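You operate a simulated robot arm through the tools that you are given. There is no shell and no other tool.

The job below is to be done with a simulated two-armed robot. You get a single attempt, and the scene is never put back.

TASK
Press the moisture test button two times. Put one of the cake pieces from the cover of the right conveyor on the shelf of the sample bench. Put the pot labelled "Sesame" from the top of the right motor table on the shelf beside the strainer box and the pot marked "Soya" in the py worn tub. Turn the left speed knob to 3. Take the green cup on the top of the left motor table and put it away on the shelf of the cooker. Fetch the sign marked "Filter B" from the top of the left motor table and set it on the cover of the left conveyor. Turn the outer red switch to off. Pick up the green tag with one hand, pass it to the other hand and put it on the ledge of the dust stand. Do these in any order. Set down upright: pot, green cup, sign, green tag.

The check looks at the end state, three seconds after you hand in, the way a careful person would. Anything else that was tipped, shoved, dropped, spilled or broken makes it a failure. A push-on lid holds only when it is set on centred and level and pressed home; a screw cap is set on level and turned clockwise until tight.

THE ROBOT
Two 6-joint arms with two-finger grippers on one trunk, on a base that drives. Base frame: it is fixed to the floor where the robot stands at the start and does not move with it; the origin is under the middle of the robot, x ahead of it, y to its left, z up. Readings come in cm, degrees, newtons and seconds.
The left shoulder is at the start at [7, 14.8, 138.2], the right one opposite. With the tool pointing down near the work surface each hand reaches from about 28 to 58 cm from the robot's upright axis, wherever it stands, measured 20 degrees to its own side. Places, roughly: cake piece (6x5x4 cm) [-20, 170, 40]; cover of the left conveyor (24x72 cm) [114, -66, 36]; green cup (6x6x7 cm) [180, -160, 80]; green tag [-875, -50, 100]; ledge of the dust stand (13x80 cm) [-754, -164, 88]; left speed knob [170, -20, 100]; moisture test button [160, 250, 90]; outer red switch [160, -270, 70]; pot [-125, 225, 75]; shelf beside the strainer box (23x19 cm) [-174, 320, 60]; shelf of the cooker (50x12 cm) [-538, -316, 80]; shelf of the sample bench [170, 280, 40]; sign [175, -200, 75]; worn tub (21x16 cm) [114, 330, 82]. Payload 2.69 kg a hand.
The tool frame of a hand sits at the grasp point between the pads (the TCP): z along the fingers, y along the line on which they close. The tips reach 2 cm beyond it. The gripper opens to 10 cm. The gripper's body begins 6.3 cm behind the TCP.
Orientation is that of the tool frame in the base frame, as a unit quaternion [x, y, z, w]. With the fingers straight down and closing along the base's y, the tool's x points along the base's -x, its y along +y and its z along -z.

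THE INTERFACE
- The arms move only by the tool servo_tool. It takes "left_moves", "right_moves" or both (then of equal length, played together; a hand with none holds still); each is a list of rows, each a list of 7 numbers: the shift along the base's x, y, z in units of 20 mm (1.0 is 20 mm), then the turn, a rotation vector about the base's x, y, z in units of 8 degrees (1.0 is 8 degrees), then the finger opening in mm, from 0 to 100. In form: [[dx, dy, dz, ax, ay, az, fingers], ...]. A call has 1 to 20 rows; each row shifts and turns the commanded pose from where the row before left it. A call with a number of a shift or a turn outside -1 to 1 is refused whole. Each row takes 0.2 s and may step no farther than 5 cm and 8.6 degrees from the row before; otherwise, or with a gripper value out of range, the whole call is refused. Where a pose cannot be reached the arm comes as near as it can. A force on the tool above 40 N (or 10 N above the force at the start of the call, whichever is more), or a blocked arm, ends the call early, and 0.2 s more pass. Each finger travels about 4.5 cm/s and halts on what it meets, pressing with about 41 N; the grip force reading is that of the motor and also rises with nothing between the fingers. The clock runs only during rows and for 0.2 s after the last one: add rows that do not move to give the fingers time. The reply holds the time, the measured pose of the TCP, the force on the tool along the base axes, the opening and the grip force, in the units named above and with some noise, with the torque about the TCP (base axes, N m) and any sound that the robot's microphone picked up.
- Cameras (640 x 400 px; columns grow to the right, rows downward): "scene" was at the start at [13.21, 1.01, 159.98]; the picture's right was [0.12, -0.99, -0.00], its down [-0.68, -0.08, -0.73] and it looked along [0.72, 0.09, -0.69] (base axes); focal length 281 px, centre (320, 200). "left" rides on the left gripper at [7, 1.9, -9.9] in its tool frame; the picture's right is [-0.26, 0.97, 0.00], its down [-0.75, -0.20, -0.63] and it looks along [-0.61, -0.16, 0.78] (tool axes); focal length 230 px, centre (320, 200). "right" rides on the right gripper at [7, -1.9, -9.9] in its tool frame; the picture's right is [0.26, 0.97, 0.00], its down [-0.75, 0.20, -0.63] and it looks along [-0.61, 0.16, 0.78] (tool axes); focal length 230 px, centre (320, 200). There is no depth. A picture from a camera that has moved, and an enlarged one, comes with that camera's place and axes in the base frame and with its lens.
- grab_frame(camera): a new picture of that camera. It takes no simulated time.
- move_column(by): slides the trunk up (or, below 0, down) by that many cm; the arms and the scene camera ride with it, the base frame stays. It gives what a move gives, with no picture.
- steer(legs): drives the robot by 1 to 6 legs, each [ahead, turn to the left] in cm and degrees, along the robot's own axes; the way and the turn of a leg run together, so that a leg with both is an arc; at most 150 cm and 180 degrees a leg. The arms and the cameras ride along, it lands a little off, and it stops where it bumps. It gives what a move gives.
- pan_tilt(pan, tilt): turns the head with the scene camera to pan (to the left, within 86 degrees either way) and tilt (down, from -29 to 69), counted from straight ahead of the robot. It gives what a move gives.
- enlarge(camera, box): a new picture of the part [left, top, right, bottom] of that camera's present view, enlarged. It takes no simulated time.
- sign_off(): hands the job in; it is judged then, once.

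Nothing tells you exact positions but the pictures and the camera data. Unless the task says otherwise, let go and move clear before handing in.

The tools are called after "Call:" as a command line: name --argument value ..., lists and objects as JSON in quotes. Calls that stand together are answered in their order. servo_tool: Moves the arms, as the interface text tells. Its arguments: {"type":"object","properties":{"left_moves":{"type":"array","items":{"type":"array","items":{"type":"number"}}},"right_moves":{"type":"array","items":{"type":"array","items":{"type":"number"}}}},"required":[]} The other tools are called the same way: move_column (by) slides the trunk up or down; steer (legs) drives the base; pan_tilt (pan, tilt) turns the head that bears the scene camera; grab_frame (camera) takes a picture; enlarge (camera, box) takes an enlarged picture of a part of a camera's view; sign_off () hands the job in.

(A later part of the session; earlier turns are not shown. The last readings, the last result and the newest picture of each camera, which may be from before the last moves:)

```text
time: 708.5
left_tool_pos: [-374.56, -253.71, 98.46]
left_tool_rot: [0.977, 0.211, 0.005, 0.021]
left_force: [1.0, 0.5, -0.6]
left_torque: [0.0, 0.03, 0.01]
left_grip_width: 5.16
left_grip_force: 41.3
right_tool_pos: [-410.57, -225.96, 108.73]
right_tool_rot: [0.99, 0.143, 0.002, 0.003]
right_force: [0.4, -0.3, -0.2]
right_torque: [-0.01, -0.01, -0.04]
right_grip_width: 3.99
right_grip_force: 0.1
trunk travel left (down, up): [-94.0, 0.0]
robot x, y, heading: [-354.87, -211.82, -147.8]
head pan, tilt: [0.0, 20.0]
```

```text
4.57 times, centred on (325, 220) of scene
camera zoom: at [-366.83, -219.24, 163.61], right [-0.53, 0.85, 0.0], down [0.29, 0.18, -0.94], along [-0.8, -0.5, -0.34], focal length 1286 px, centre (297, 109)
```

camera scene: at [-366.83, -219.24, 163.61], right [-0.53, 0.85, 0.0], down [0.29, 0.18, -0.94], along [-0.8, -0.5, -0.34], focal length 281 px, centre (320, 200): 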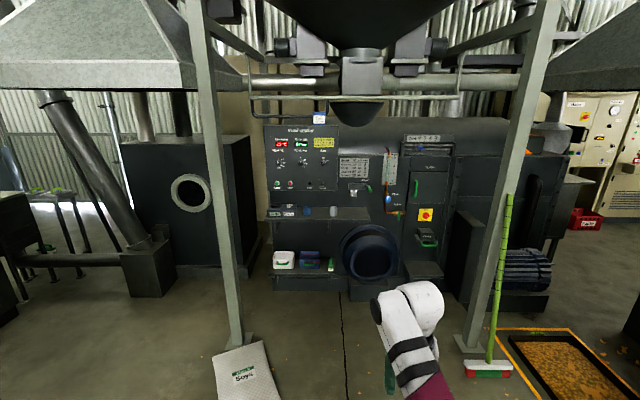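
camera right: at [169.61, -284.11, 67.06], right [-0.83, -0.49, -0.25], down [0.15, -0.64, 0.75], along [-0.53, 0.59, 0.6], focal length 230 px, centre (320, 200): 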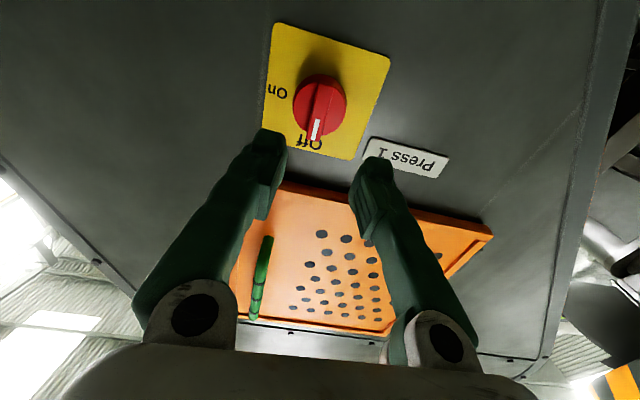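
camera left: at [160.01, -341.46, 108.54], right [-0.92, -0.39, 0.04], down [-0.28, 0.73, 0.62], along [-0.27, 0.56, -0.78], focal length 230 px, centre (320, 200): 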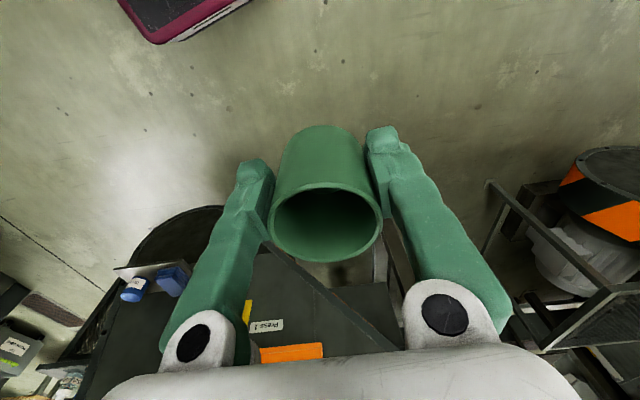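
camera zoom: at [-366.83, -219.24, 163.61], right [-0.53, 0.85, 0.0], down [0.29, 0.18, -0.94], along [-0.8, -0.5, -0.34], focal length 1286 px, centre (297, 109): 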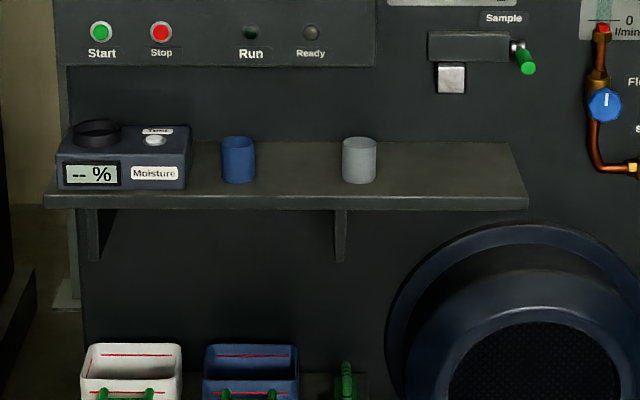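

The seed cooker's upper shelf holds a moisture meter, a blue cup and a grey cup; there's a 14 cm gap between the two cups for the green cup. I'll drive closer.

Call:
steer --legs '[[0, -2], [118, 0]]'

Call:
pan_tilt --pan 0 --tilt 40

Call:
grab_frame --camera "scene"

Call:
grab_frame --camera "left"

```text
time: 715.0
left_tool_pos: [-478.36, -312.96, 98.56]
left_tool_rot: [0.98, 0.197, 0.004, 0.021]
left_force: [-0.4, 0.3, -0.2]
left_torque: [0.02, -0.02, 0.02]
left_grip_width: 5.17
left_grip_force: 41.1
right_tool_pos: [-513.62, -284.26, 108.92]
right_tool_rot: [0.992, 0.129, 0.002, 0.003]
right_force: [0.2, 0.3, -0.5]
right_torque: [0.0, -0.01, 0.0]
right_grip_width: 3.98
right_grip_force: 0.0
trunk travel left (down, up): [-94.0, 0.0]
robot x, y, heading: [-457.02, -271.47, -149.6]
head pan, tilt: [0.0, 20.0]
```

```text
time: 715.8
left_tool_pos: [-478.46, -312.97, 98.49]
left_tool_rot: [0.98, 0.197, 0.004, 0.021]
left_force: [-0.5, 0.7, -0.4]
left_torque: [0.01, 0.02, -0.03]
left_grip_width: 5.19
left_grip_force: 41.2
right_tool_pos: [-513.7, -284.18, 108.78]
right_tool_rot: [0.992, 0.129, 0.003, 0.003]
right_force: [0.3, -0.4, -0.5]
right_torque: [-0.04, 0.03, 0.03]
right_grip_width: 3.99
right_grip_force: 0.1
trunk travel left (down, up): [-94.0, 0.0]
robot x, y, heading: [-457.42, -271.41, -149.4]
head pan, tilt: [0.0, 40.0]
```

```text
taken
camera scene: at [-469.09, -278.36, 160.47], right [-0.51, 0.86, 0.0], down [0.55, 0.33, -0.77], along [-0.66, -0.39, -0.64], focal length 281 px, centre (320, 200)
```

scene: 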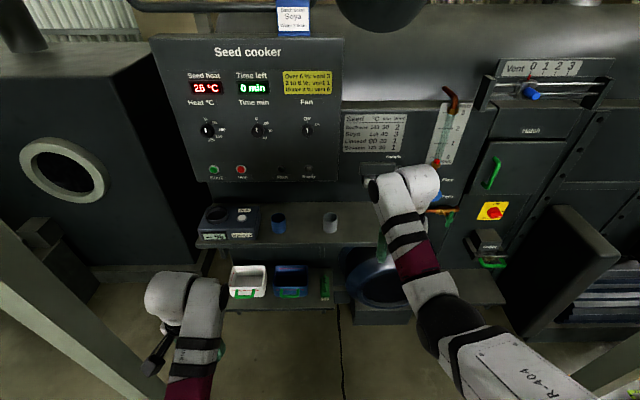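

```text
taken
camera left: at [-471.54, -311.56, 108.54], right [0.13, -0.99, 0.04], down [-0.78, -0.08, 0.62], along [-0.61, -0.12, -0.78], focal length 230 px, centre (320, 200)
```

left: 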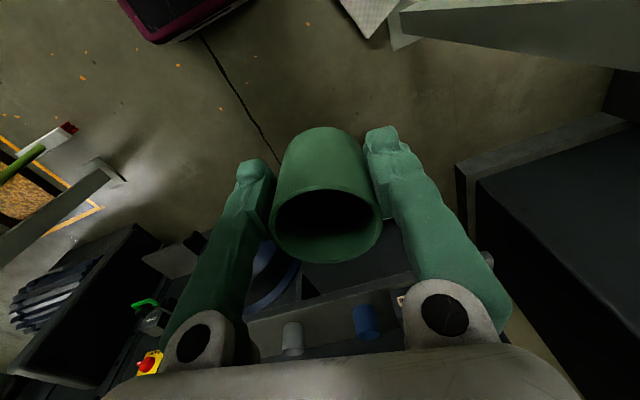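

Call:
enlarge --camera "scene" --box '[190, 180, 400, 310]'

```text
3.05 times, centred on (295, 245) of scene
camera zoom: at [-469.09, -278.36, 160.47], right [-0.51, 0.86, 0.0], down [0.55, 0.33, -0.77], along [-0.66, -0.39, -0.64], focal length 857 px, centre (396, 63)
```

zoom: 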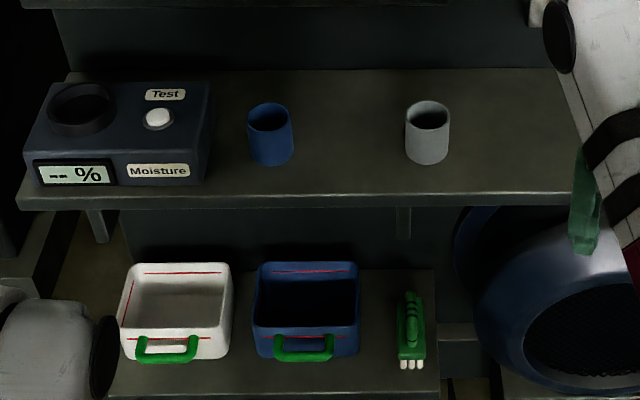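

Call:
servo_tool --right_moves '[[0.86, 0.51, -0.5, 0, 0, 0, 40], [0.86, 0.51, -0.5, 0, 0, 0, 40], [0.86, 0.51, -0.5, 0, 0, 0, 40], [0.86, 0.51, -0.5, 0, 0, 0, 40], [0.86, 0.51, -0.5, 0, 0, 0, 40], [0.86, 0.51, -0.5, 0, 0, 0, 40]]'

Call:
steer --legs '[[38, 0], [0, -15.5]]'

Call:
grab_frame --camera "left"

Call:
grab_frame --camera "scene"

```text
time: 717.2
left_tool_pos: [-478.31, -312.83, 98.45]
left_tool_rot: [0.98, 0.198, 0.004, 0.021]
left_force: [0.2, -0.1, 0.2]
left_torque: [-0.01, -0.02, 0.02]
left_grip_width: 5.2
left_grip_force: 41.0
right_tool_pos: [-504.62, -279.17, 100.8]
right_tool_rot: [0.992, 0.13, 0.001, 0.001]
right_force: [-0.4, 0.5, 1.7]
right_torque: [0.02, -0.01, 0.0]
right_grip_width: 3.98
right_grip_force: 0.0
right hand out of reach, approached as far as the arm can: row 1, 2, 3, 4
trunk travel left (down, up): [-94.0, 0.0]
robot x, y, heading: [-457.47, -271.26, -149.6]
head pan, tilt: [0.0, 40.0]
```

```text
time: 720.5
left_tool_pos: [-521.79, -325.2, 98.43]
left_tool_rot: [0.998, 0.062, 0.002, 0.021]
left_force: [0.3, -0.5, -0.2]
left_torque: [-0.03, 0.0, 0.0]
left_grip_width: 5.16
left_grip_force: 40.8
right_tool_pos: [-537.96, -285.65, 100.66]
right_tool_rot: [1.0, -0.006, 0.002, 0.002]
right_force: [0.5, 0.0, -0.7]
right_torque: [-0.01, 0.04, -0.01]
right_grip_width: 3.99
right_grip_force: 0.0
trunk travel left (down, up): [-94.0, 0.0]
robot x, y, heading: [-490.4, -290.77, -165.0]
head pan, tilt: [0.0, 40.0]
```

```text
taken
camera left: at [-514.65, -325.71, 108.52], right [-0.14, -0.99, 0.04], down [-0.77, 0.13, 0.62], along [-0.62, 0.05, -0.78], focal length 230 px, centre (320, 200)
```

left: 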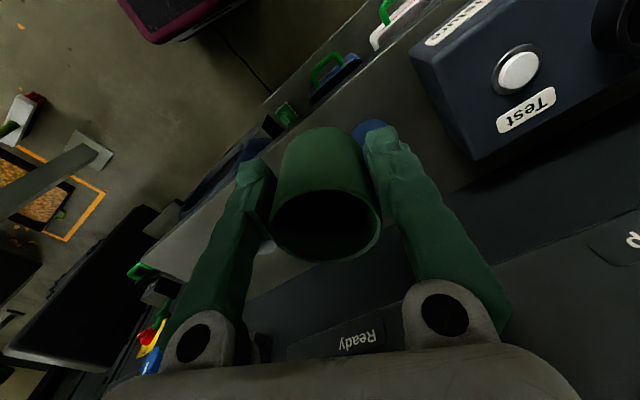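

```text
taken
camera scene: at [-503.38, -294.44, 160.45], right [-0.26, 0.97, 0.0], down [0.62, 0.17, -0.77], along [-0.74, -0.2, -0.64], focal length 281 px, centre (320, 200)
```

scene: 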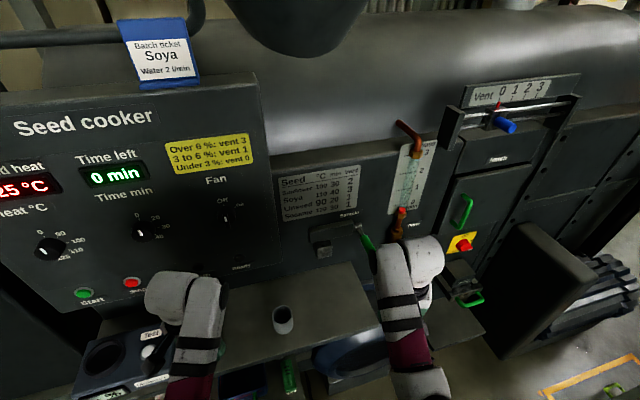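

Call:
servo_tool --left_moves '[[-1, 0.14, 0, 0, 0, 0, 50], [-1, 0.14, 0, 0, 0, 0, 50], [-1, 0.14, 0, 0, 0, 0, 50], [-1, 0.14, 0, 0, 0, 0, 50], [-1, 0.14, 0, 0, 0, 0, 50], [-1, 0.14, 0, 0, 0, 0, 50]]'

Call:
move_column --by -7

Call:
grab_frame --camera "left"

Call:
grab_frame --camera "scene"

```text
time: 721.9
left_tool_pos: [-533.7, -323.3, 98.42]
left_tool_rot: [0.998, 0.062, 0.002, 0.021]
left_force: [0.1, 0.4, 0.1]
left_torque: [-0.02, -0.01, 0.02]
left_grip_width: 5.2
left_grip_force: 41.5
right_tool_pos: [-537.97, -285.47, 100.67]
right_tool_rot: [1.0, -0.006, 0.002, 0.002]
right_force: [-0.5, -0.1, -0.8]
right_torque: [-0.03, 0.02, -0.01]
right_grip_width: 4.04
right_grip_force: 0.1
trunk travel left (down, up): [-94.0, 0.0]
robot x, y, heading: [-490.27, -290.45, -165.1]
head pan, tilt: [0.0, 40.0]
```

```text
time: 723.0
left_tool_pos: [-533.69, -323.33, 91.48]
left_tool_rot: [0.998, 0.061, 0.001, 0.021]
left_force: [0.1, 0.4, 0.0]
left_torque: [0.02, 0.01, -0.01]
left_grip_width: 5.2
left_grip_force: 40.6
right_tool_pos: [-537.9, -285.7, 93.81]
right_tool_rot: [1.0, -0.006, 0.001, 0.001]
right_force: [-0.7, 0.2, -0.3]
right_torque: [-0.01, 0.0, 0.0]
right_grip_width: 4.0
right_grip_force: 0.0
trunk travel left (down, up): [-87.0, 7.0]
robot x, y, heading: [-490.06, -290.84, -165.1]
head pan, tilt: [0.0, 40.0]
```

```text
taken
camera left: at [-526.61, -323.89, 101.52], right [-0.14, -0.99, 0.04], down [-0.77, 0.13, 0.62], along [-0.62, 0.05, -0.78], focal length 230 px, centre (320, 200)
```

left: 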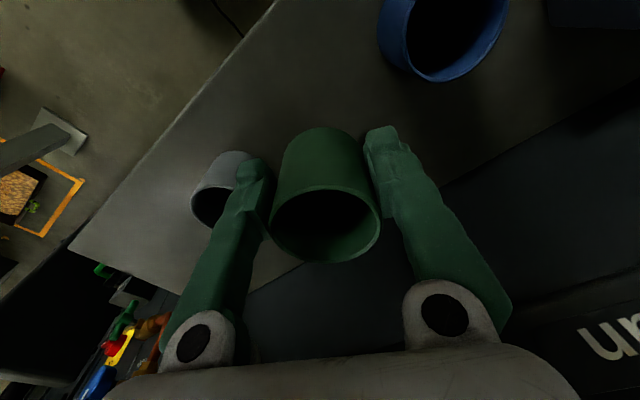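

```text
taken
camera scene: at [-503.3, -294.27, 153.46], right [-0.26, 0.97, 0.0], down [0.62, 0.17, -0.77], along [-0.74, -0.2, -0.64], focal length 281 px, centre (320, 200)
```

scene: 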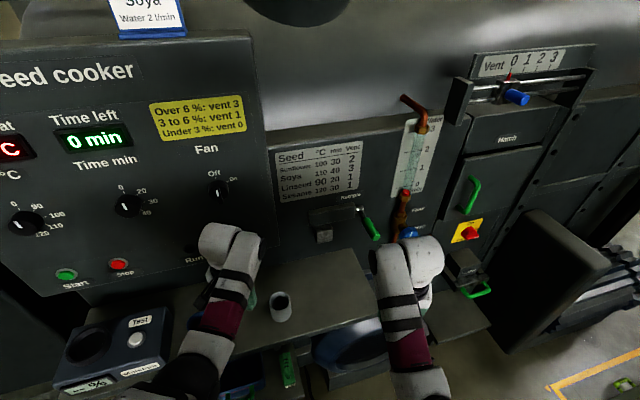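

Call:
servo_tool --left_moves '[[0.2, -0.3, -0.8, 0, 0, 0, 50], [0, 0, -0.9, 0, 0, 0, 50], [0, 0, -0.8, 0, 0, 0, 50], [0, 0, -0.15, 0, 0, 0, 50], [0, 0, -0.15, 0, 0, 0, 50], [0, 0, 0, 0, 0, 0, 50]]'

Call:
grab_frame --camera "left"

```text
time: 724.4
left_tool_pos: [-533.3, -324.01, 85.92]
left_tool_rot: [0.998, 0.062, 0.002, 0.022]
left_force: [-0.7, -0.5, -0.3]
left_torque: [-0.04, 0.01, 0.01]
left_grip_width: 5.19
left_grip_force: 40.5
right_tool_pos: [-537.96, -285.66, 93.77]
right_tool_rot: [1.0, -0.006, 0.0, 0.002]
right_force: [-0.6, -0.3, -0.2]
right_torque: [0.04, -0.03, 0.02]
right_grip_width: 4.0
right_grip_force: 0.0
trunk travel left (down, up): [-87.0, 7.0]
robot x, y, heading: [-489.87, -291.12, -164.9]
head pan, tilt: [0.0, 40.0]
```

```text
taken
camera left: at [-526.19, -324.48, 95.93], right [-0.14, -0.99, 0.04], down [-0.77, 0.13, 0.62], along [-0.62, 0.05, -0.78], focal length 230 px, centre (320, 200)
```

left: 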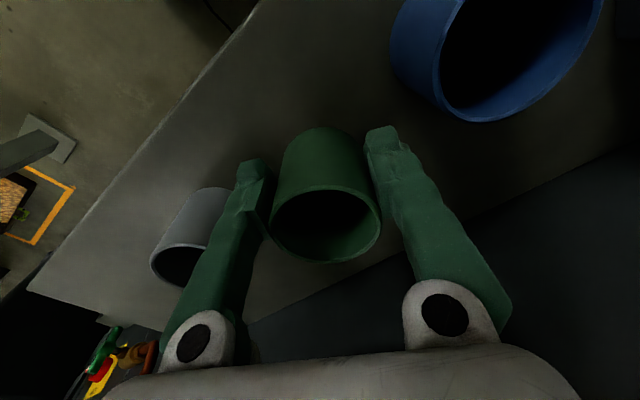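

Call:
servo_tool --left_moves '[[0, 0, 0, 0.27, 0.2, 0, 50], [0, 0, -0.1, 0, 0, 0, 50], [0, 0, -0.1, 0, 0, 0, 50], [0, 0, -0.1, 0, 0, 0, 50], [0, 0, -0.1, 0, 0, 0, 50], [0, 0, 0, 0, 0, 0, 50]]'

```text
time: 725.8
left_tool_pos: [-533.25, -323.92, 85.01]
left_tool_rot: [0.998, 0.062, -0.011, 0.002]
left_force: [0.7, -0.1, 0.0]
left_torque: [0.0, 0.01, 0.0]
left_grip_width: 5.19
left_grip_force: 41.1
right_tool_pos: [-538.04, -285.6, 93.8]
right_tool_rot: [1.0, -0.006, 0.001, 0.002]
right_force: [0.6, 0.7, -0.2]
right_torque: [0.04, 0.01, 0.01]
right_grip_width: 3.99
right_grip_force: 0.1
trunk travel left (down, up): [-87.0, 7.0]
robot x, y, heading: [-490.02, -290.84, -165.0]
head pan, tilt: [0.0, 40.0]
```

Call:
servo_tool --left_moves '[[0, 0, -0.1, 0, 0, 0, 50], [0, 0, -0.1, 0, 0, 0, 50], [0, 0, -0.1, 0, 0, 0, 50], [0, 0, -0.1, 0, 0, 0, 50], [0, 0, -0.1, 0, 0, 0, 50], [0, 0, 0, 0, 0, 0, 50]]'

```text
time: 727.2
left_tool_pos: [-533.26, -324.01, 84.19]
left_tool_rot: [0.998, 0.063, -0.011, 0.002]
left_force: [-0.6, 0.5, -0.3]
left_torque: [0.02, 0.02, -0.02]
left_grip_width: 5.19
left_grip_force: 41.3
right_tool_pos: [-538.04, -285.6, 93.84]
right_tool_rot: [1.0, -0.006, 0.001, 0.003]
right_force: [-0.5, 0.6, 0.2]
right_torque: [0.0, 0.04, -0.02]
right_grip_width: 4.0
right_grip_force: 0.1
trunk travel left (down, up): [-87.0, 7.0]
robot x, y, heading: [-490.43, -290.62, -165.0]
head pan, tilt: [0.0, 40.0]
```

Call:
servo_tool --left_moves '[[0, 0, -0.1, 0, 0, 0, 50], [0, 0, -0.1, 0, 0, 0, 50], [0, 0, -0.1, 0, 0, 0, 50], [0, 0, -0.1, 0, 0, 0, 50], [0, 0, 0, 0, 0, 0, 50]]'

Call:
enlarge --camera "scene" --box '[200, 230, 340, 380]'

```text
time: 728.4
left_tool_pos: [-533.18, -323.96, 83.93]
left_tool_rot: [0.998, 0.063, -0.018, 0.005]
left_force: [-2.5, -6.8, 37.2]
left_torque: [-0.14, 0.16, 0.06]
left_grip_width: 5.19
left_grip_force: 41.4
right_tool_pos: [-537.59, -285.39, 94.07]
right_tool_rot: [1.0, -0.006, -0.001, 0.003]
right_force: [-0.5, -0.2, 0.7]
right_torque: [0.01, -0.01, 0.02]
right_grip_width: 3.97
right_grip_force: 0.0
trunk travel left (down, up): [-87.0, 7.0]
robot x, y, heading: [-490.3, -290.43, -164.9]
head pan, tilt: [0.0, 40.0]
```

```text
2.67 times, centred on (270, 305) of scene
camera zoom: at [-502.68, -293.95, 153.55], right [-0.26, 0.97, 0.0], down [0.62, 0.16, -0.77], along [-0.74, -0.2, -0.64], focal length 750 px, centre (453, -80)
```

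zoom: 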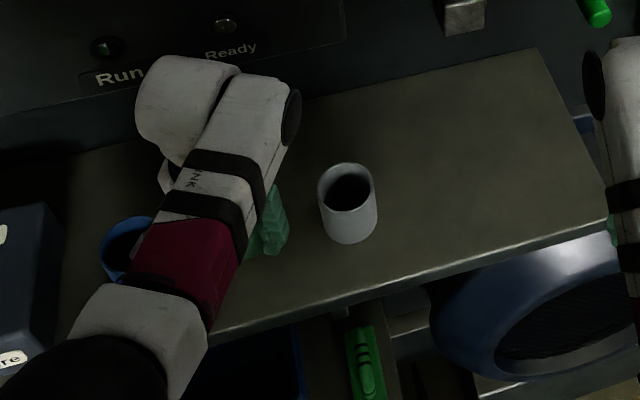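

Call:
servo_tool --left_moves '[[0, 0, 0.22, 0, 0, 0, 50], [0, 0, 0, 0, 0, 0, 50], [0, 0, 0, 0, 0, 0, 58], [0, 0, 0, 0, 0, 0, 64], [0, 0, 0, 0, 0, 0, 64], [0, 0, 0, 0, 0, 0, 64]]'

Call:
grab_frame --camera "left"

```text
time: 729.8
left_tool_pos: [-533.22, -324.04, 83.72]
left_tool_rot: [0.998, 0.062, -0.011, 0.002]
left_force: [-0.5, 0.5, 0.5]
left_torque: [-0.02, 0.01, 0.0]
left_grip_width: 6.37
left_grip_force: 0.1
right_tool_pos: [-537.83, -285.71, 93.62]
right_tool_rot: [1.0, -0.006, 0.001, 0.002]
right_force: [0.5, 1.0, -0.9]
right_torque: [-0.01, 0.01, -0.02]
right_grip_width: 4.02
right_grip_force: 0.1
trunk travel left (down, up): [-87.0, 7.0]
robot x, y, heading: [-490.23, -290.44, -164.8]
head pan, tilt: [0.0, 40.0]
```

```text
taken
camera left: at [-525.95, -324.9, 93.51], right [-0.14, -0.99, 0.01], down [-0.76, 0.11, 0.65], along [-0.64, 0.08, -0.76], focal length 230 px, centre (320, 200)
```

left: 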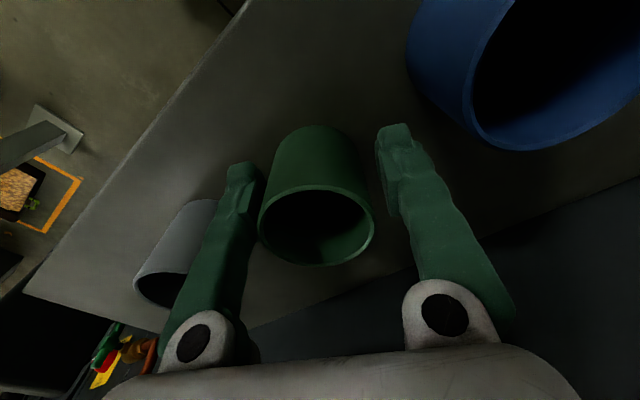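

Released. Lifting the hand straight up and clear.

Call:
servo_tool --left_moves '[[0, 0, 0.4, 0, 0, 0, 64], [0, 0, 0.8, 0, 0, 0, 64], [0, 0, 1, 0, 0, 0, 64], [0, 0, 1, 0, 0, 0, 64], [0, 0, 0.8, 0, 0, 0, 64]]'

Call:
move_column --by 7

Call:
steer --legs '[[-30, 0]]'

Call:
grab_frame --camera "scene"

Call:
enlarge --camera "scene" --box '[120, 180, 380, 330]'

```text
time: 731.0
left_tool_pos: [-533.21, -323.93, 91.71]
left_tool_rot: [0.998, 0.061, -0.011, 0.003]
left_force: [0.3, 0.0, -0.4]
left_torque: [0.02, -0.05, 0.01]
left_grip_width: 6.38
left_grip_force: 0.0
right_tool_pos: [-537.89, -285.57, 93.76]
right_tool_rot: [1.0, -0.006, 0.001, 0.002]
right_force: [-0.2, -0.4, -0.3]
right_torque: [-0.01, 0.01, 0.01]
right_grip_width: 4.01
right_grip_force: 0.0
trunk travel left (down, up): [-87.0, 7.0]
robot x, y, heading: [-490.21, -290.58, -165.2]
head pan, tilt: [0.0, 40.0]
```

```text
time: 732.1
left_tool_pos: [-533.15, -323.99, 98.83]
left_tool_rot: [0.998, 0.062, -0.011, 0.003]
left_force: [-0.2, 0.4, -0.9]
left_torque: [0.01, -0.01, 0.01]
left_grip_width: 6.39
left_grip_force: 0.0
right_tool_pos: [-537.83, -285.61, 100.89]
right_tool_rot: [1.0, -0.007, 0.001, 0.002]
right_force: [0.4, 1.1, -0.3]
right_torque: [0.03, 0.01, 0.02]
right_grip_width: 4.0
right_grip_force: 0.1
trunk travel left (down, up): [-94.0, 0.0]
robot x, y, heading: [-490.13, -290.71, -165.1]
head pan, tilt: [0.0, 40.0]
```

```text
time: 733.4
left_tool_pos: [-521.96, -321.03, 98.04]
left_tool_rot: [0.998, 0.063, -0.002, 0.001]
left_force: [0.7, 0.5, 2.5]
left_torque: [0.0, 0.08, -0.01]
left_grip_width: 6.4
left_grip_force: 0.0
right_tool_pos: [-526.77, -282.58, 100.02]
right_tool_rot: [1.0, -0.007, 0.01, -0.002]
right_force: [0.3, 1.0, 1.2]
right_torque: [-0.09, 0.1, 0.03]
right_grip_width: 4.03
right_grip_force: 0.1
trunk travel left (down, up): [-94.0, 0.0]
robot x, y, heading: [-477.1, -287.23, -165.0]
head pan, tilt: [0.0, 40.0]
stopped in leg 1: the robot was blocked; the commanded pose is now the measured one
```

```text
taken
camera scene: at [-493.93, -291.77, 160.37], right [-0.26, 0.97, 0.0], down [0.64, 0.17, -0.75], along [-0.72, -0.19, -0.66], focal length 281 px, centre (320, 200)
```

scene: 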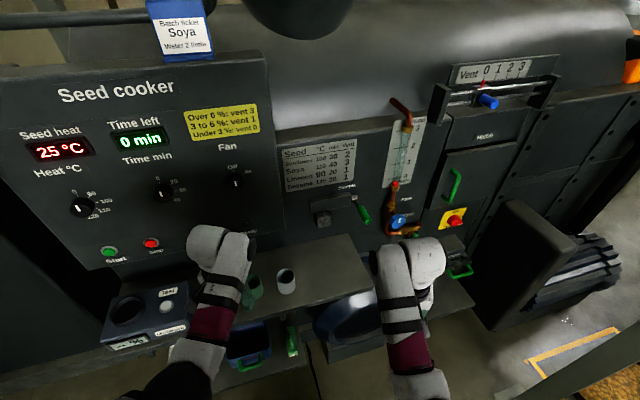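

```text
2.46 times, centred on (250, 255) of scene
camera zoom: at [-493.93, -291.77, 160.37], right [-0.26, 0.97, 0.0], down [0.64, 0.17, -0.75], along [-0.72, -0.19, -0.66], focal length 692 px, centre (492, 65)
```

zoom: 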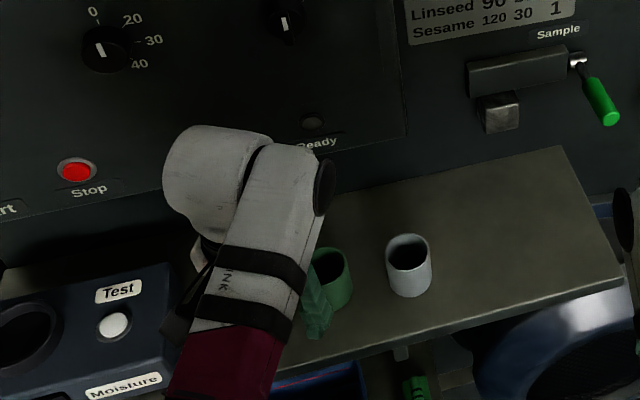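

The robot is blocked behind after 13 cm. I'll check what is there before moving further.

Call:
pan_tilt --pan 86 --tilt 60

Call:
grab_frame --camera "scene"

Call:
pan_tilt --pan -86 --tilt 60

Call:
grab_frame --camera "scene"

```text
time: 735.0
left_tool_pos: [-520.13, -320.5, 98.8]
left_tool_rot: [0.998, 0.063, -0.011, 0.003]
left_force: [-0.5, 0.7, 0.1]
left_torque: [-0.02, -0.04, -0.04]
left_grip_width: 6.39
left_grip_force: 0.1
right_tool_pos: [-524.85, -282.15, 100.8]
right_tool_rot: [1.0, -0.005, 0.001, 0.001]
right_force: [-0.3, 0.2, -0.4]
right_torque: [0.0, 0.01, 0.01]
right_grip_width: 4.0
right_grip_force: 0.0
trunk travel left (down, up): [-94.0, 0.0]
robot x, y, heading: [-477.0, -287.05, -165.3]
head pan, tilt: [85.9, 60.0]
```

```text
taken
camera scene: at [-480.74, -295.17, 157.78], right [-0.98, -0.19, 0.0], down [-0.16, 0.85, -0.5], along [0.09, -0.49, -0.87], focal length 281 px, centre (320, 200)
```

scene: 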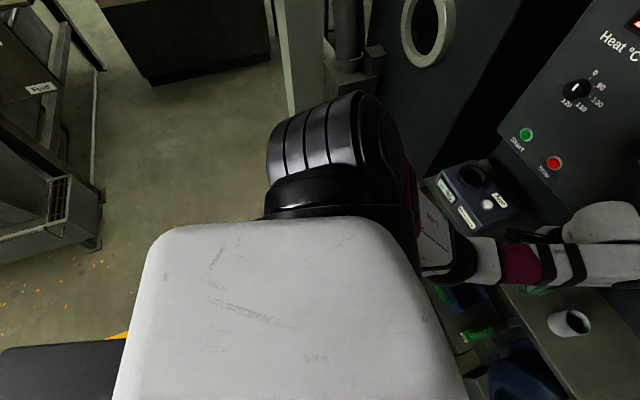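

```text
time: 737.6
left_tool_pos: [-520.11, -320.6, 98.83]
left_tool_rot: [0.998, 0.062, -0.012, 0.002]
left_force: [-0.7, -0.5, 0.1]
left_torque: [-0.02, 0.01, 0.0]
left_grip_width: 6.35
left_grip_force: 0.0
right_tool_pos: [-524.76, -282.07, 100.72]
right_tool_rot: [1.0, -0.006, 0.001, 0.002]
right_force: [-0.4, -0.3, 0.2]
right_torque: [0.0, 0.01, 0.01]
right_grip_width: 4.02
right_grip_force: 0.0
trunk travel left (down, up): [-94.0, 0.0]
robot x, y, heading: [-476.57, -287.27, -165.0]
head pan, tilt: [-85.9, 60.0]
```

```text
taken
camera scene: at [-484.01, -282.26, 157.79], right [0.95, 0.33, 0.0], down [0.28, -0.82, -0.5], along [-0.16, 0.47, -0.87], focal length 281 px, centre (320, 200)
```

scene: 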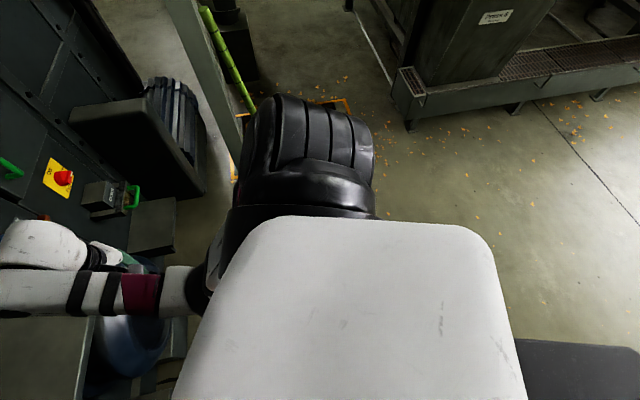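

A floor sack near the left pillar is just behind-left of me. I'll go forward again, rotate left so that backing leads away from it, and reverse out the way I came.

Call:
steer --legs '[[13, 0], [0, 22], [-65, 0]]'

Call:
pan_tilt --pan 0 --tilt 35

Call:
grab_frame --camera "scene"

Call:
enlarge --camera "scene" --box '[200, 180, 380, 310]'

```text
time: 743.3
left_tool_pos: [-465.47, -298.61, 98.79]
left_tool_rot: [0.968, 0.253, -0.01, 0.005]
left_force: [-0.3, -0.4, -0.2]
left_torque: [0.02, -0.01, 0.0]
left_grip_width: 6.4
left_grip_force: 0.1
right_tool_pos: [-484.48, -264.95, 100.67]
right_tool_rot: [0.982, 0.187, 0.002, 0.001]
right_force: [-0.1, 0.4, -0.9]
right_torque: [0.01, 0.01, 0.01]
right_grip_width: 4.01
right_grip_force: 0.0
trunk travel left (down, up): [-94.0, 0.0]
robot x, y, heading: [-437.99, -251.59, -143.0]
head pan, tilt: [-85.9, 60.0]
```

```text
time: 744.9
left_tool_pos: [-465.48, -298.53, 98.83]
left_tool_rot: [0.967, 0.253, -0.01, 0.004]
left_force: [0.0, -0.9, 0.0]
left_torque: [0.0, 0.02, 0.01]
left_grip_width: 6.38
left_grip_force: 0.1
right_tool_pos: [-484.49, -264.8, 100.72]
right_tool_rot: [0.982, 0.187, 0.001, 0.002]
right_force: [0.0, -0.5, -0.3]
right_torque: [0.0, -0.03, -0.02]
right_grip_width: 4.02
right_grip_force: 0.2
trunk travel left (down, up): [-94.0, 0.0]
robot x, y, heading: [-438.34, -251.56, -142.9]
head pan, tilt: [0.0, 35.0]
```

```text
taken
camera scene: at [-449.15, -259.86, 161.22], right [-0.6, 0.8, 0.0], down [0.46, 0.35, -0.82], along [-0.65, -0.49, -0.57], focal length 281 px, centre (320, 200)
```

scene: 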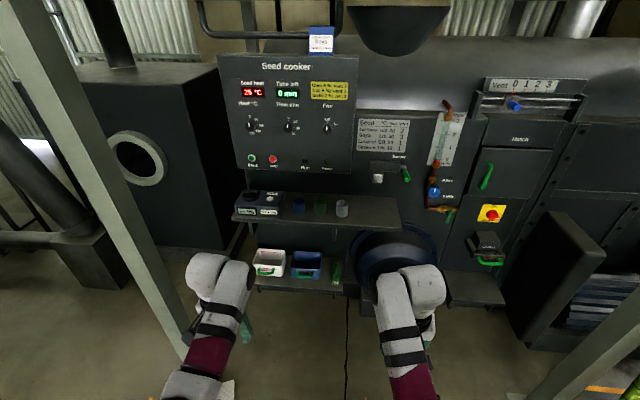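

```text
3.08 times, centred on (290, 245) of scene
camera zoom: at [-449.15, -259.86, 161.22], right [-0.6, 0.8, 0.0], down [0.46, 0.35, -0.82], along [-0.65, -0.49, -0.57], focal length 866 px, centre (412, 62)
```

zoom: 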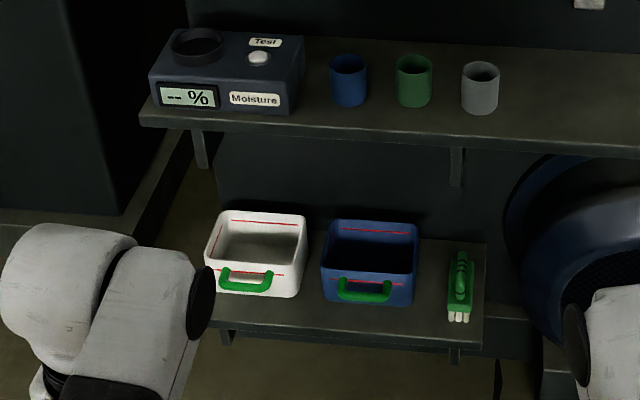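

The green cup stands between the blue and grey cups. Now I'll look for the way to the dust stand and the green tag, to the right of the cooker.

Call:
pan_tilt --pan -70 --tilt 15

Call:
grab_frame --camera "scene"

Call:
pan_tilt --pan 30 --tilt 45

Call:
grab_frame --camera "scene"

```text
time: 746.3
left_tool_pos: [-465.45, -298.7, 98.81]
left_tool_rot: [0.968, 0.252, -0.011, 0.004]
left_force: [1.7, -0.6, -0.7]
left_torque: [0.0, -0.01, 0.0]
left_grip_width: 6.42
left_grip_force: 0.0
right_tool_pos: [-484.4, -264.88, 100.74]
right_tool_rot: [0.982, 0.186, 0.001, 0.002]
right_force: [0.0, -0.3, 0.2]
right_torque: [0.0, 0.0, -0.02]
right_grip_width: 4.02
right_grip_force: 0.1
trunk travel left (down, up): [-94.0, 0.0]
robot x, y, heading: [-437.87, -251.68, -143.0]
head pan, tilt: [-70.0, 15.0]
```

```text
taken
camera scene: at [-449.98, -249.5, 164.42], right [0.54, 0.84, 0.0], down [0.22, -0.14, -0.97], along [-0.81, 0.52, -0.26], focal length 281 px, centre (320, 200)
```

scene: 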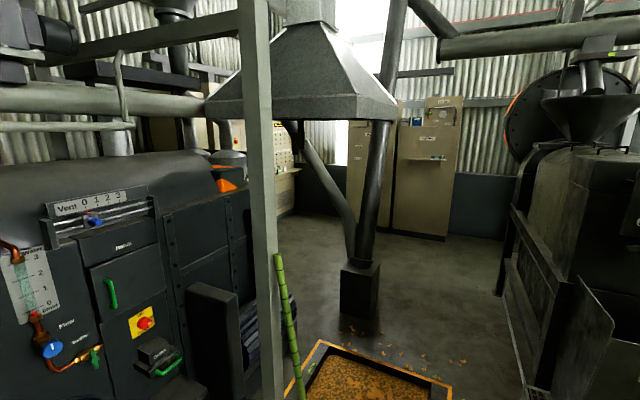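

```text
time: 748.1
left_tool_pos: [-465.5, -298.55, 98.82]
left_tool_rot: [0.968, 0.252, -0.011, 0.006]
left_force: [-0.1, 0.2, -0.3]
left_torque: [0.0, 0.01, 0.0]
left_grip_width: 6.42
left_grip_force: 0.1
right_tool_pos: [-484.32, -264.81, 100.77]
right_tool_rot: [0.982, 0.187, 0.001, 0.002]
right_force: [0.4, 0.1, 0.7]
right_torque: [-0.01, 0.0, -0.02]
right_grip_width: 4.0
right_grip_force: 0.0
trunk travel left (down, up): [-94.0, 0.0]
robot x, y, heading: [-437.58, -251.49, -142.9]
head pan, tilt: [30.0, 45.0]
```

```text
taken
camera scene: at [-445.3, -262.05, 159.74], right [-0.92, 0.39, 0.0], down [0.28, 0.65, -0.71], along [-0.28, -0.65, -0.71], focal length 281 px, centre (320, 200)
```

scene: 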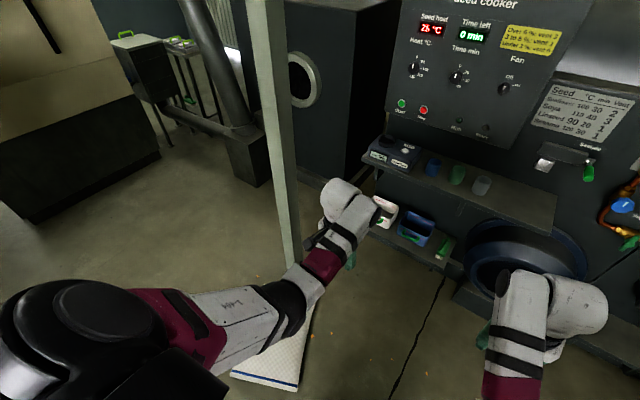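

Call:
pan_tilt --pan -75 --tilt 35

Call:
grab_frame --camera "scene"

Call:
enlarge --camera "scene" --box '[200, 150, 520, 350]'

```text
time: 749.9
left_tool_pos: [-465.45, -298.53, 98.79]
left_tool_rot: [0.967, 0.253, -0.011, 0.004]
left_force: [0.6, -0.3, 0.1]
left_torque: [0.0, 0.01, 0.0]
left_grip_width: 6.39
left_grip_force: 0.0
right_tool_pos: [-484.32, -264.9, 100.82]
right_tool_rot: [0.982, 0.187, 0.002, 0.002]
right_force: [-0.8, 0.3, 0.0]
right_torque: [0.0, -0.03, 0.01]
right_grip_width: 3.99
right_grip_force: 0.0
trunk travel left (down, up): [-94.0, 0.0]
robot x, y, heading: [-438.11, -251.66, -142.9]
head pan, tilt: [-75.0, 35.0]
```

```text
taken
camera scene: at [-449.08, -249.16, 161.22], right [0.61, 0.79, 0.0], down [0.45, -0.35, -0.82], along [-0.65, 0.5, -0.57], focal length 281 px, centre (320, 200)
```

scene: 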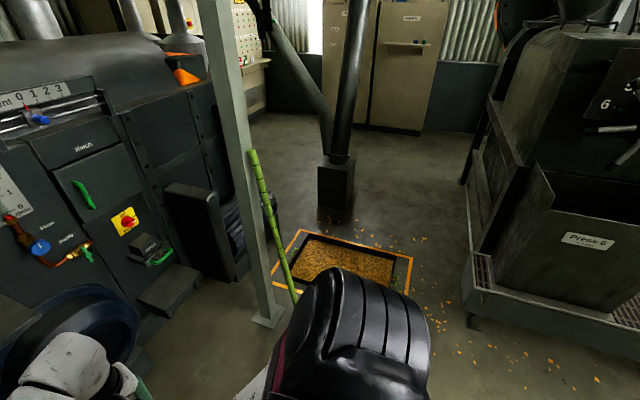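

```text
2.00 times, centred on (360, 250) of scene
camera zoom: at [-449.08, -249.16, 161.22], right [0.61, 0.79, 0.0], down [0.45, -0.35, -0.82], along [-0.65, 0.5, -0.57], focal length 563 px, centre (240, 100)
```

zoom: 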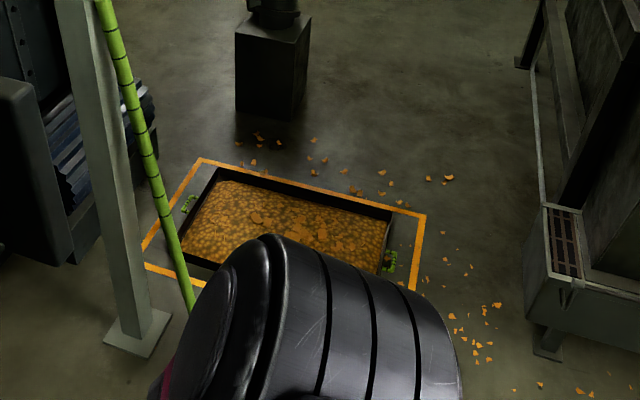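

A seed tray on the floor blocks the direct way, so I'll return up the aisle and use the outer corridor behind the right press line (the one with the strainer shelf).

Call:
steer --legs '[[0, -183], [150, 0], [150, 0], [150, 0], [150, 0], [90, 0]]'

Call:
pan_tilt --pan 0 --tilt 25

Call:
grab_frame --camera "scene"

```text
refused: -183 is not a number from -180 to 180
```

```text
time: 751.4
left_tool_pos: [-465.44, -298.62, 98.83]
left_tool_rot: [0.968, 0.252, -0.011, 0.005]
left_force: [0.7, -0.9, 0.2]
left_torque: [0.0, 0.01, 0.02]
left_grip_width: 6.37
left_grip_force: 0.0
right_tool_pos: [-484.35, -264.78, 100.65]
right_tool_rot: [0.982, 0.188, 0.001, 0.002]
right_force: [-0.3, 0.1, 0.1]
right_torque: [0.0, -0.01, -0.01]
right_grip_width: 3.99
right_grip_force: 0.0
trunk travel left (down, up): [-94.0, 0.0]
robot x, y, heading: [-437.94, -251.49, -143.0]
head pan, tilt: [0.0, 25.0]
```

```text
taken
camera scene: at [-449.49, -260.11, 162.79], right [-0.6, 0.8, 0.0], down [0.34, 0.25, -0.91], along [-0.72, -0.55, -0.42], focal length 281 px, centre (320, 200)
```

scene: 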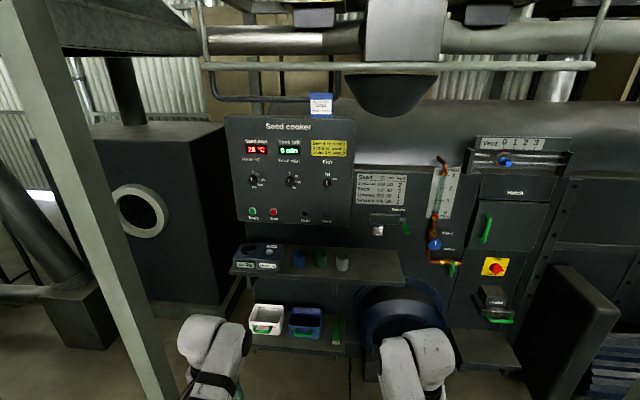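

Call:
steer --legs '[[0, 176.6], [150, 0], [150, 0], [150, 0], [150, 0], [90, 0]]'

Call:
grab_frame --camera "scene"

```text
time: 791.6
left_tool_pos: [190.51, 149.05, 98.92]
left_tool_rot: [-0.186, 0.983, 0.004, 0.012]
left_force: [-1.6, -0.3, -0.2]
left_torque: [0.01, -0.05, 0.02]
left_grip_width: 6.4
left_grip_force: 0.1
right_tool_pos: [204.72, 113.01, 100.86]
right_tool_rot: [-0.12, 0.993, 0.002, -0.001]
right_force: [-0.7, -0.1, -0.6]
right_torque: [0.02, -0.03, -0.02]
right_grip_width: 3.99
right_grip_force: 0.1
trunk travel left (down, up): [-94.0, 0.0]
robot x, y, heading: [157.29, 107.03, 29.5]
head pan, tilt: [0.0, 25.0]
```

```text
taken
camera scene: at [169.37, 113.16, 162.81], right [0.49, -0.87, 0.0], down [-0.37, -0.21, -0.91], along [0.79, 0.44, -0.42], focal length 281 px, centre (320, 200)
```

scene: 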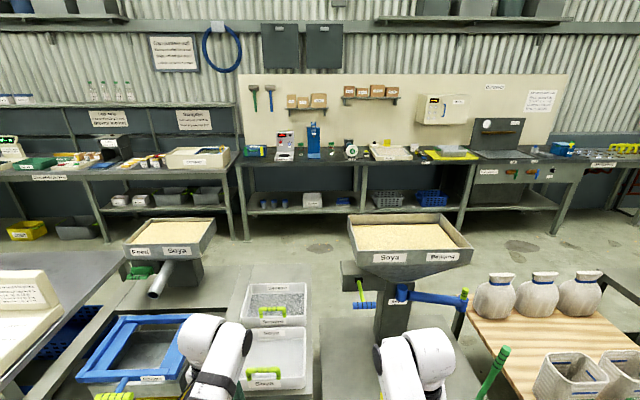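

Call:
steer --legs '[[0, 90.5], [105, 0], [100, 0], [0, 14.5], [148, 0]]'

Call:
steer --legs '[[0, 34], [86, 0], [0, 42]]'

Call:
pan_tilt --pan 0 --tilt 15

Call:
grab_frame --camera "scene"

```text
time: 813.5
left_tool_pos: [-101.46, 408.53, 98.8]
left_tool_rot: [0.901, -0.434, -0.011, -0.003]
left_force: [-0.9, 0.4, -0.4]
left_torque: [-0.01, -0.02, 0.01]
left_grip_width: 6.39
left_grip_force: 0.0
right_tool_pos: [-71.21, 432.68, 100.67]
right_tool_rot: [0.869, -0.494, 0.0, 0.002]
right_force: [-0.1, -0.3, 0.4]
right_torque: [0.0, 0.02, 0.01]
right_grip_width: 4.02
right_grip_force: 0.0
trunk travel left (down, up): [-94.0, 0.0]
robot x, y, heading: [-50.79, 389.23, 136.3]
head pan, tilt: [0.0, 25.0]
```

```text
time: 821.8
left_tool_pos: [-169.8, 360.35, 98.8]
left_tool_rot: [0.978, 0.208, -0.011, 0.004]
left_force: [0.9, 0.4, -0.7]
left_torque: [-0.01, -0.01, 0.0]
left_grip_width: 6.4
left_grip_force: 0.0
right_tool_pos: [-185.75, 395.62, 100.71]
right_tool_rot: [0.99, 0.141, 0.001, 0.003]
right_force: [0.1, 0.1, -0.6]
right_torque: [0.02, -0.03, -0.01]
right_grip_width: 3.99
right_grip_force: 0.0
trunk travel left (down, up): [-94.0, 0.0]
robot x, y, heading: [-138.2, 404.52, -148.1]
head pan, tilt: [0.0, 25.0]
```

```text
time: 822.5
left_tool_pos: [-169.67, 360.29, 98.66]
left_tool_rot: [0.978, 0.209, -0.011, 0.005]
left_force: [-0.8, -0.4, -0.1]
left_torque: [0.01, -0.03, 0.01]
left_grip_width: 6.4
left_grip_force: 0.0
right_tool_pos: [-185.6, 395.61, 100.75]
right_tool_rot: [0.99, 0.142, 0.001, 0.001]
right_force: [-0.4, -0.2, 0.7]
right_torque: [0.0, 0.0, -0.01]
right_grip_width: 4.0
right_grip_force: 0.0
trunk travel left (down, up): [-94.0, 0.0]
robot x, y, heading: [-138.34, 404.77, -147.9]
head pan, tilt: [0.0, 15.0]
```

```text
taken
camera scene: at [-150.57, 397.03, 164.41], right [-0.53, 0.85, 0.0], down [0.22, 0.14, -0.97], along [-0.82, -0.51, -0.26], focal length 281 px, centre (320, 200)
```

scene: 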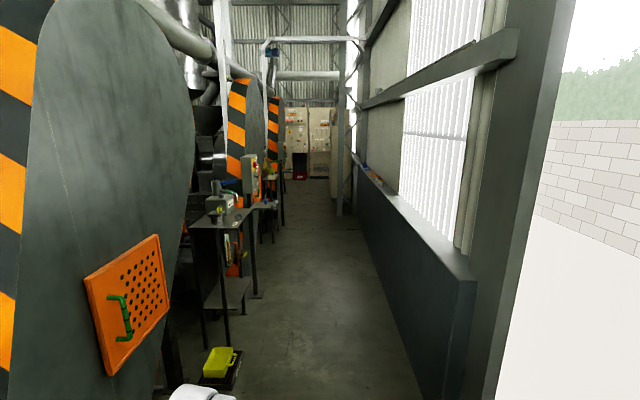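

Call:
servo_tool --left_moves '[[-0.5, 0.8, 0, 0, 0, 0, 30], [-0.5, 0.8, 0, 0, 0, 0, 30], [-0.5, 0.8, 0, 0, 0, 0, 30], [-0.5, 0.8, 0, 0, 0, 0, 30]]'

Call:
steer --legs '[[0, 1.4], [130, 0], [130, 0], [110, 0]]'

Call:
grab_frame --camera "scene"

```text
time: 823.5
left_tool_pos: [-173.92, 366.78, 98.91]
left_tool_rot: [0.978, 0.209, -0.01, 0.005]
left_force: [-1.0, 0.5, -0.8]
left_torque: [0.0, -0.03, 0.01]
left_grip_width: 3.0
left_grip_force: 0.0
right_tool_pos: [-185.7, 395.6, 100.78]
right_tool_rot: [0.99, 0.142, 0.0, 0.002]
right_force: [0.7, 0.2, 0.7]
right_torque: [-0.02, 0.0, -0.01]
right_grip_width: 4.02
right_grip_force: 0.0
trunk travel left (down, up): [-94.0, 0.0]
robot x, y, heading: [-138.05, 404.62, -148.1]
head pan, tilt: [0.0, 15.0]
```

```text
time: 841.8
left_tool_pos: [-481.68, 161.01, 98.99]
left_tool_rot: [0.974, 0.226, -0.01, 0.004]
left_force: [0.8, -0.2, 0.3]
left_torque: [0.0, -0.01, 0.02]
left_grip_width: 3.0
left_grip_force: 0.0
right_tool_pos: [-494.61, 189.66, 100.84]
right_tool_rot: [0.987, 0.16, 0.0, 0.001]
right_force: [0.5, -0.1, -0.4]
right_torque: [0.02, -0.01, -0.03]
right_grip_width: 4.0
right_grip_force: 0.1
trunk travel left (down, up): [-94.0, 0.0]
robot x, y, heading: [-447.68, 200.05, -146.1]
head pan, tilt: [0.0, 15.0]
```

```text
taken
camera scene: at [-459.47, 192.27, 164.43], right [-0.56, 0.83, 0.0], down [0.21, 0.14, -0.97], along [-0.8, -0.54, -0.26], focal length 281 px, centre (320, 200)
```

scene: 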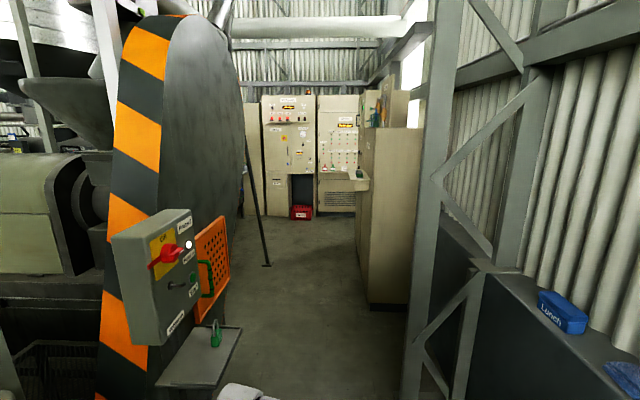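

Call:
enlarge --camera "scene" --box '[230, 80, 430, 240]'

```text
2.50 times, centred on (330, 160) of scene
camera zoom: at [-459.47, 192.27, 164.43], right [-0.56, 0.83, 0.0], down [0.21, 0.14, -0.97], along [-0.8, -0.54, -0.26], focal length 703 px, centre (295, 300)
```

zoom: 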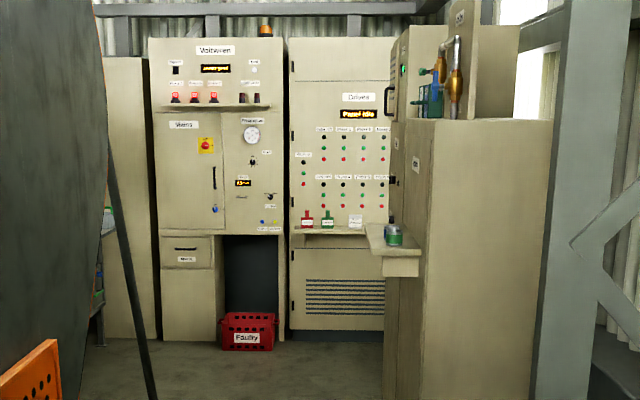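

I can see the control cabinets at the far end with a ledge holding red, green and white tags. I'll continue down the corridor toward them.

Call:
steer --legs '[[120, 0], [0, 1], [120, 0], [90, 0]]'

Call:
pan_tilt --pan 0 --tilt 20

Call:
grab_frame --camera "scene"

Call:
pan_tilt --pan 50 --tilt 20

Call:
grab_frame --camera "scene"

```text
time: 858.3
left_tool_pos: [-750.4, -31.69, 98.97]
left_tool_rot: [0.971, 0.237, -0.01, 0.004]
left_force: [0.4, 0.3, -0.3]
left_torque: [0.0, 0.04, 0.01]
left_grip_width: 3.0
left_grip_force: 0.0
right_tool_pos: [-763.83, -3.46, 100.77]
right_tool_rot: [0.985, 0.17, 0.001, 0.002]
right_force: [0.7, 0.4, 0.0]
right_torque: [0.02, -0.02, -0.02]
right_grip_width: 4.0
right_grip_force: 0.0
trunk travel left (down, up): [-94.0, 0.0]
robot x, y, heading: [-717.57, 8.52, -144.9]
head pan, tilt: [0.0, 15.0]
```

```text
time: 859.0
left_tool_pos: [-750.48, -31.68, 98.84]
left_tool_rot: [0.971, 0.237, -0.011, 0.005]
left_force: [0.2, 0.0, 0.6]
left_torque: [0.02, 0.01, -0.01]
left_grip_width: 2.96
left_grip_force: 0.1
right_tool_pos: [-763.9, -3.53, 100.78]
right_tool_rot: [0.985, 0.17, 0.001, 0.002]
right_force: [-0.2, -0.4, -1.3]
right_torque: [0.02, 0.01, 0.0]
right_grip_width: 4.01
right_grip_force: 0.0
trunk travel left (down, up): [-94.0, 0.0]
robot x, y, heading: [-717.25, 7.9, -144.9]
head pan, tilt: [0.0, 20.0]
```

```text
taken
camera scene: at [-728.92, -0.05, 163.61], right [-0.58, 0.82, 0.0], down [0.28, 0.2, -0.94], along [-0.77, -0.54, -0.34], focal length 281 px, centre (320, 200)
```

scene: 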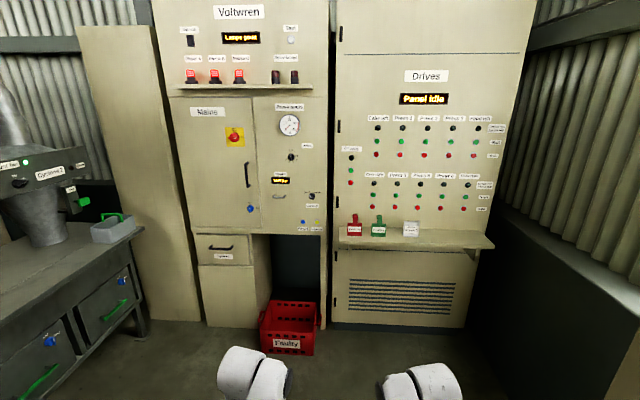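

```text
time: 860.1
left_tool_pos: [-750.55, -31.82, 98.88]
left_tool_rot: [0.971, 0.237, -0.011, 0.004]
left_force: [-0.5, 0.2, 0.5]
left_torque: [0.0, -0.02, -0.01]
left_grip_width: 2.99
left_grip_force: 0.0
right_tool_pos: [-763.77, -3.56, 100.71]
right_tool_rot: [0.985, 0.171, 0.002, 0.001]
right_force: [0.6, -0.2, 0.0]
right_torque: [0.0, 0.01, -0.01]
right_grip_width: 4.0
right_grip_force: 0.1
trunk travel left (down, up): [-94.0, 0.0]
robot x, y, heading: [-717.01, 8.56, -145.0]
head pan, tilt: [50.0, 20.0]
```

```text
taken
camera scene: at [-722.13, -3.98, 163.61], right [-1.0, 0.09, 0.0], down [0.03, 0.34, -0.94], along [-0.08, -0.94, -0.34], focal length 281 px, centre (320, 200)
```

scene: 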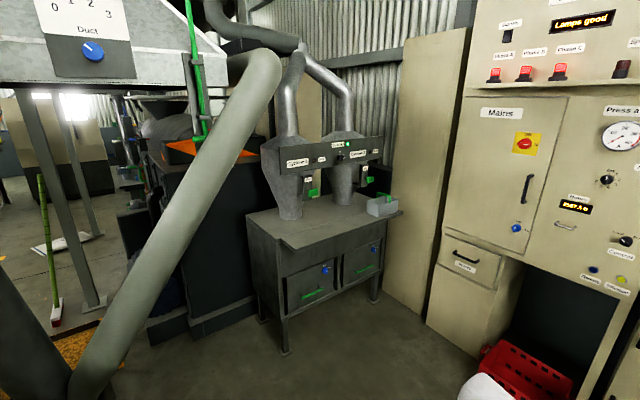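

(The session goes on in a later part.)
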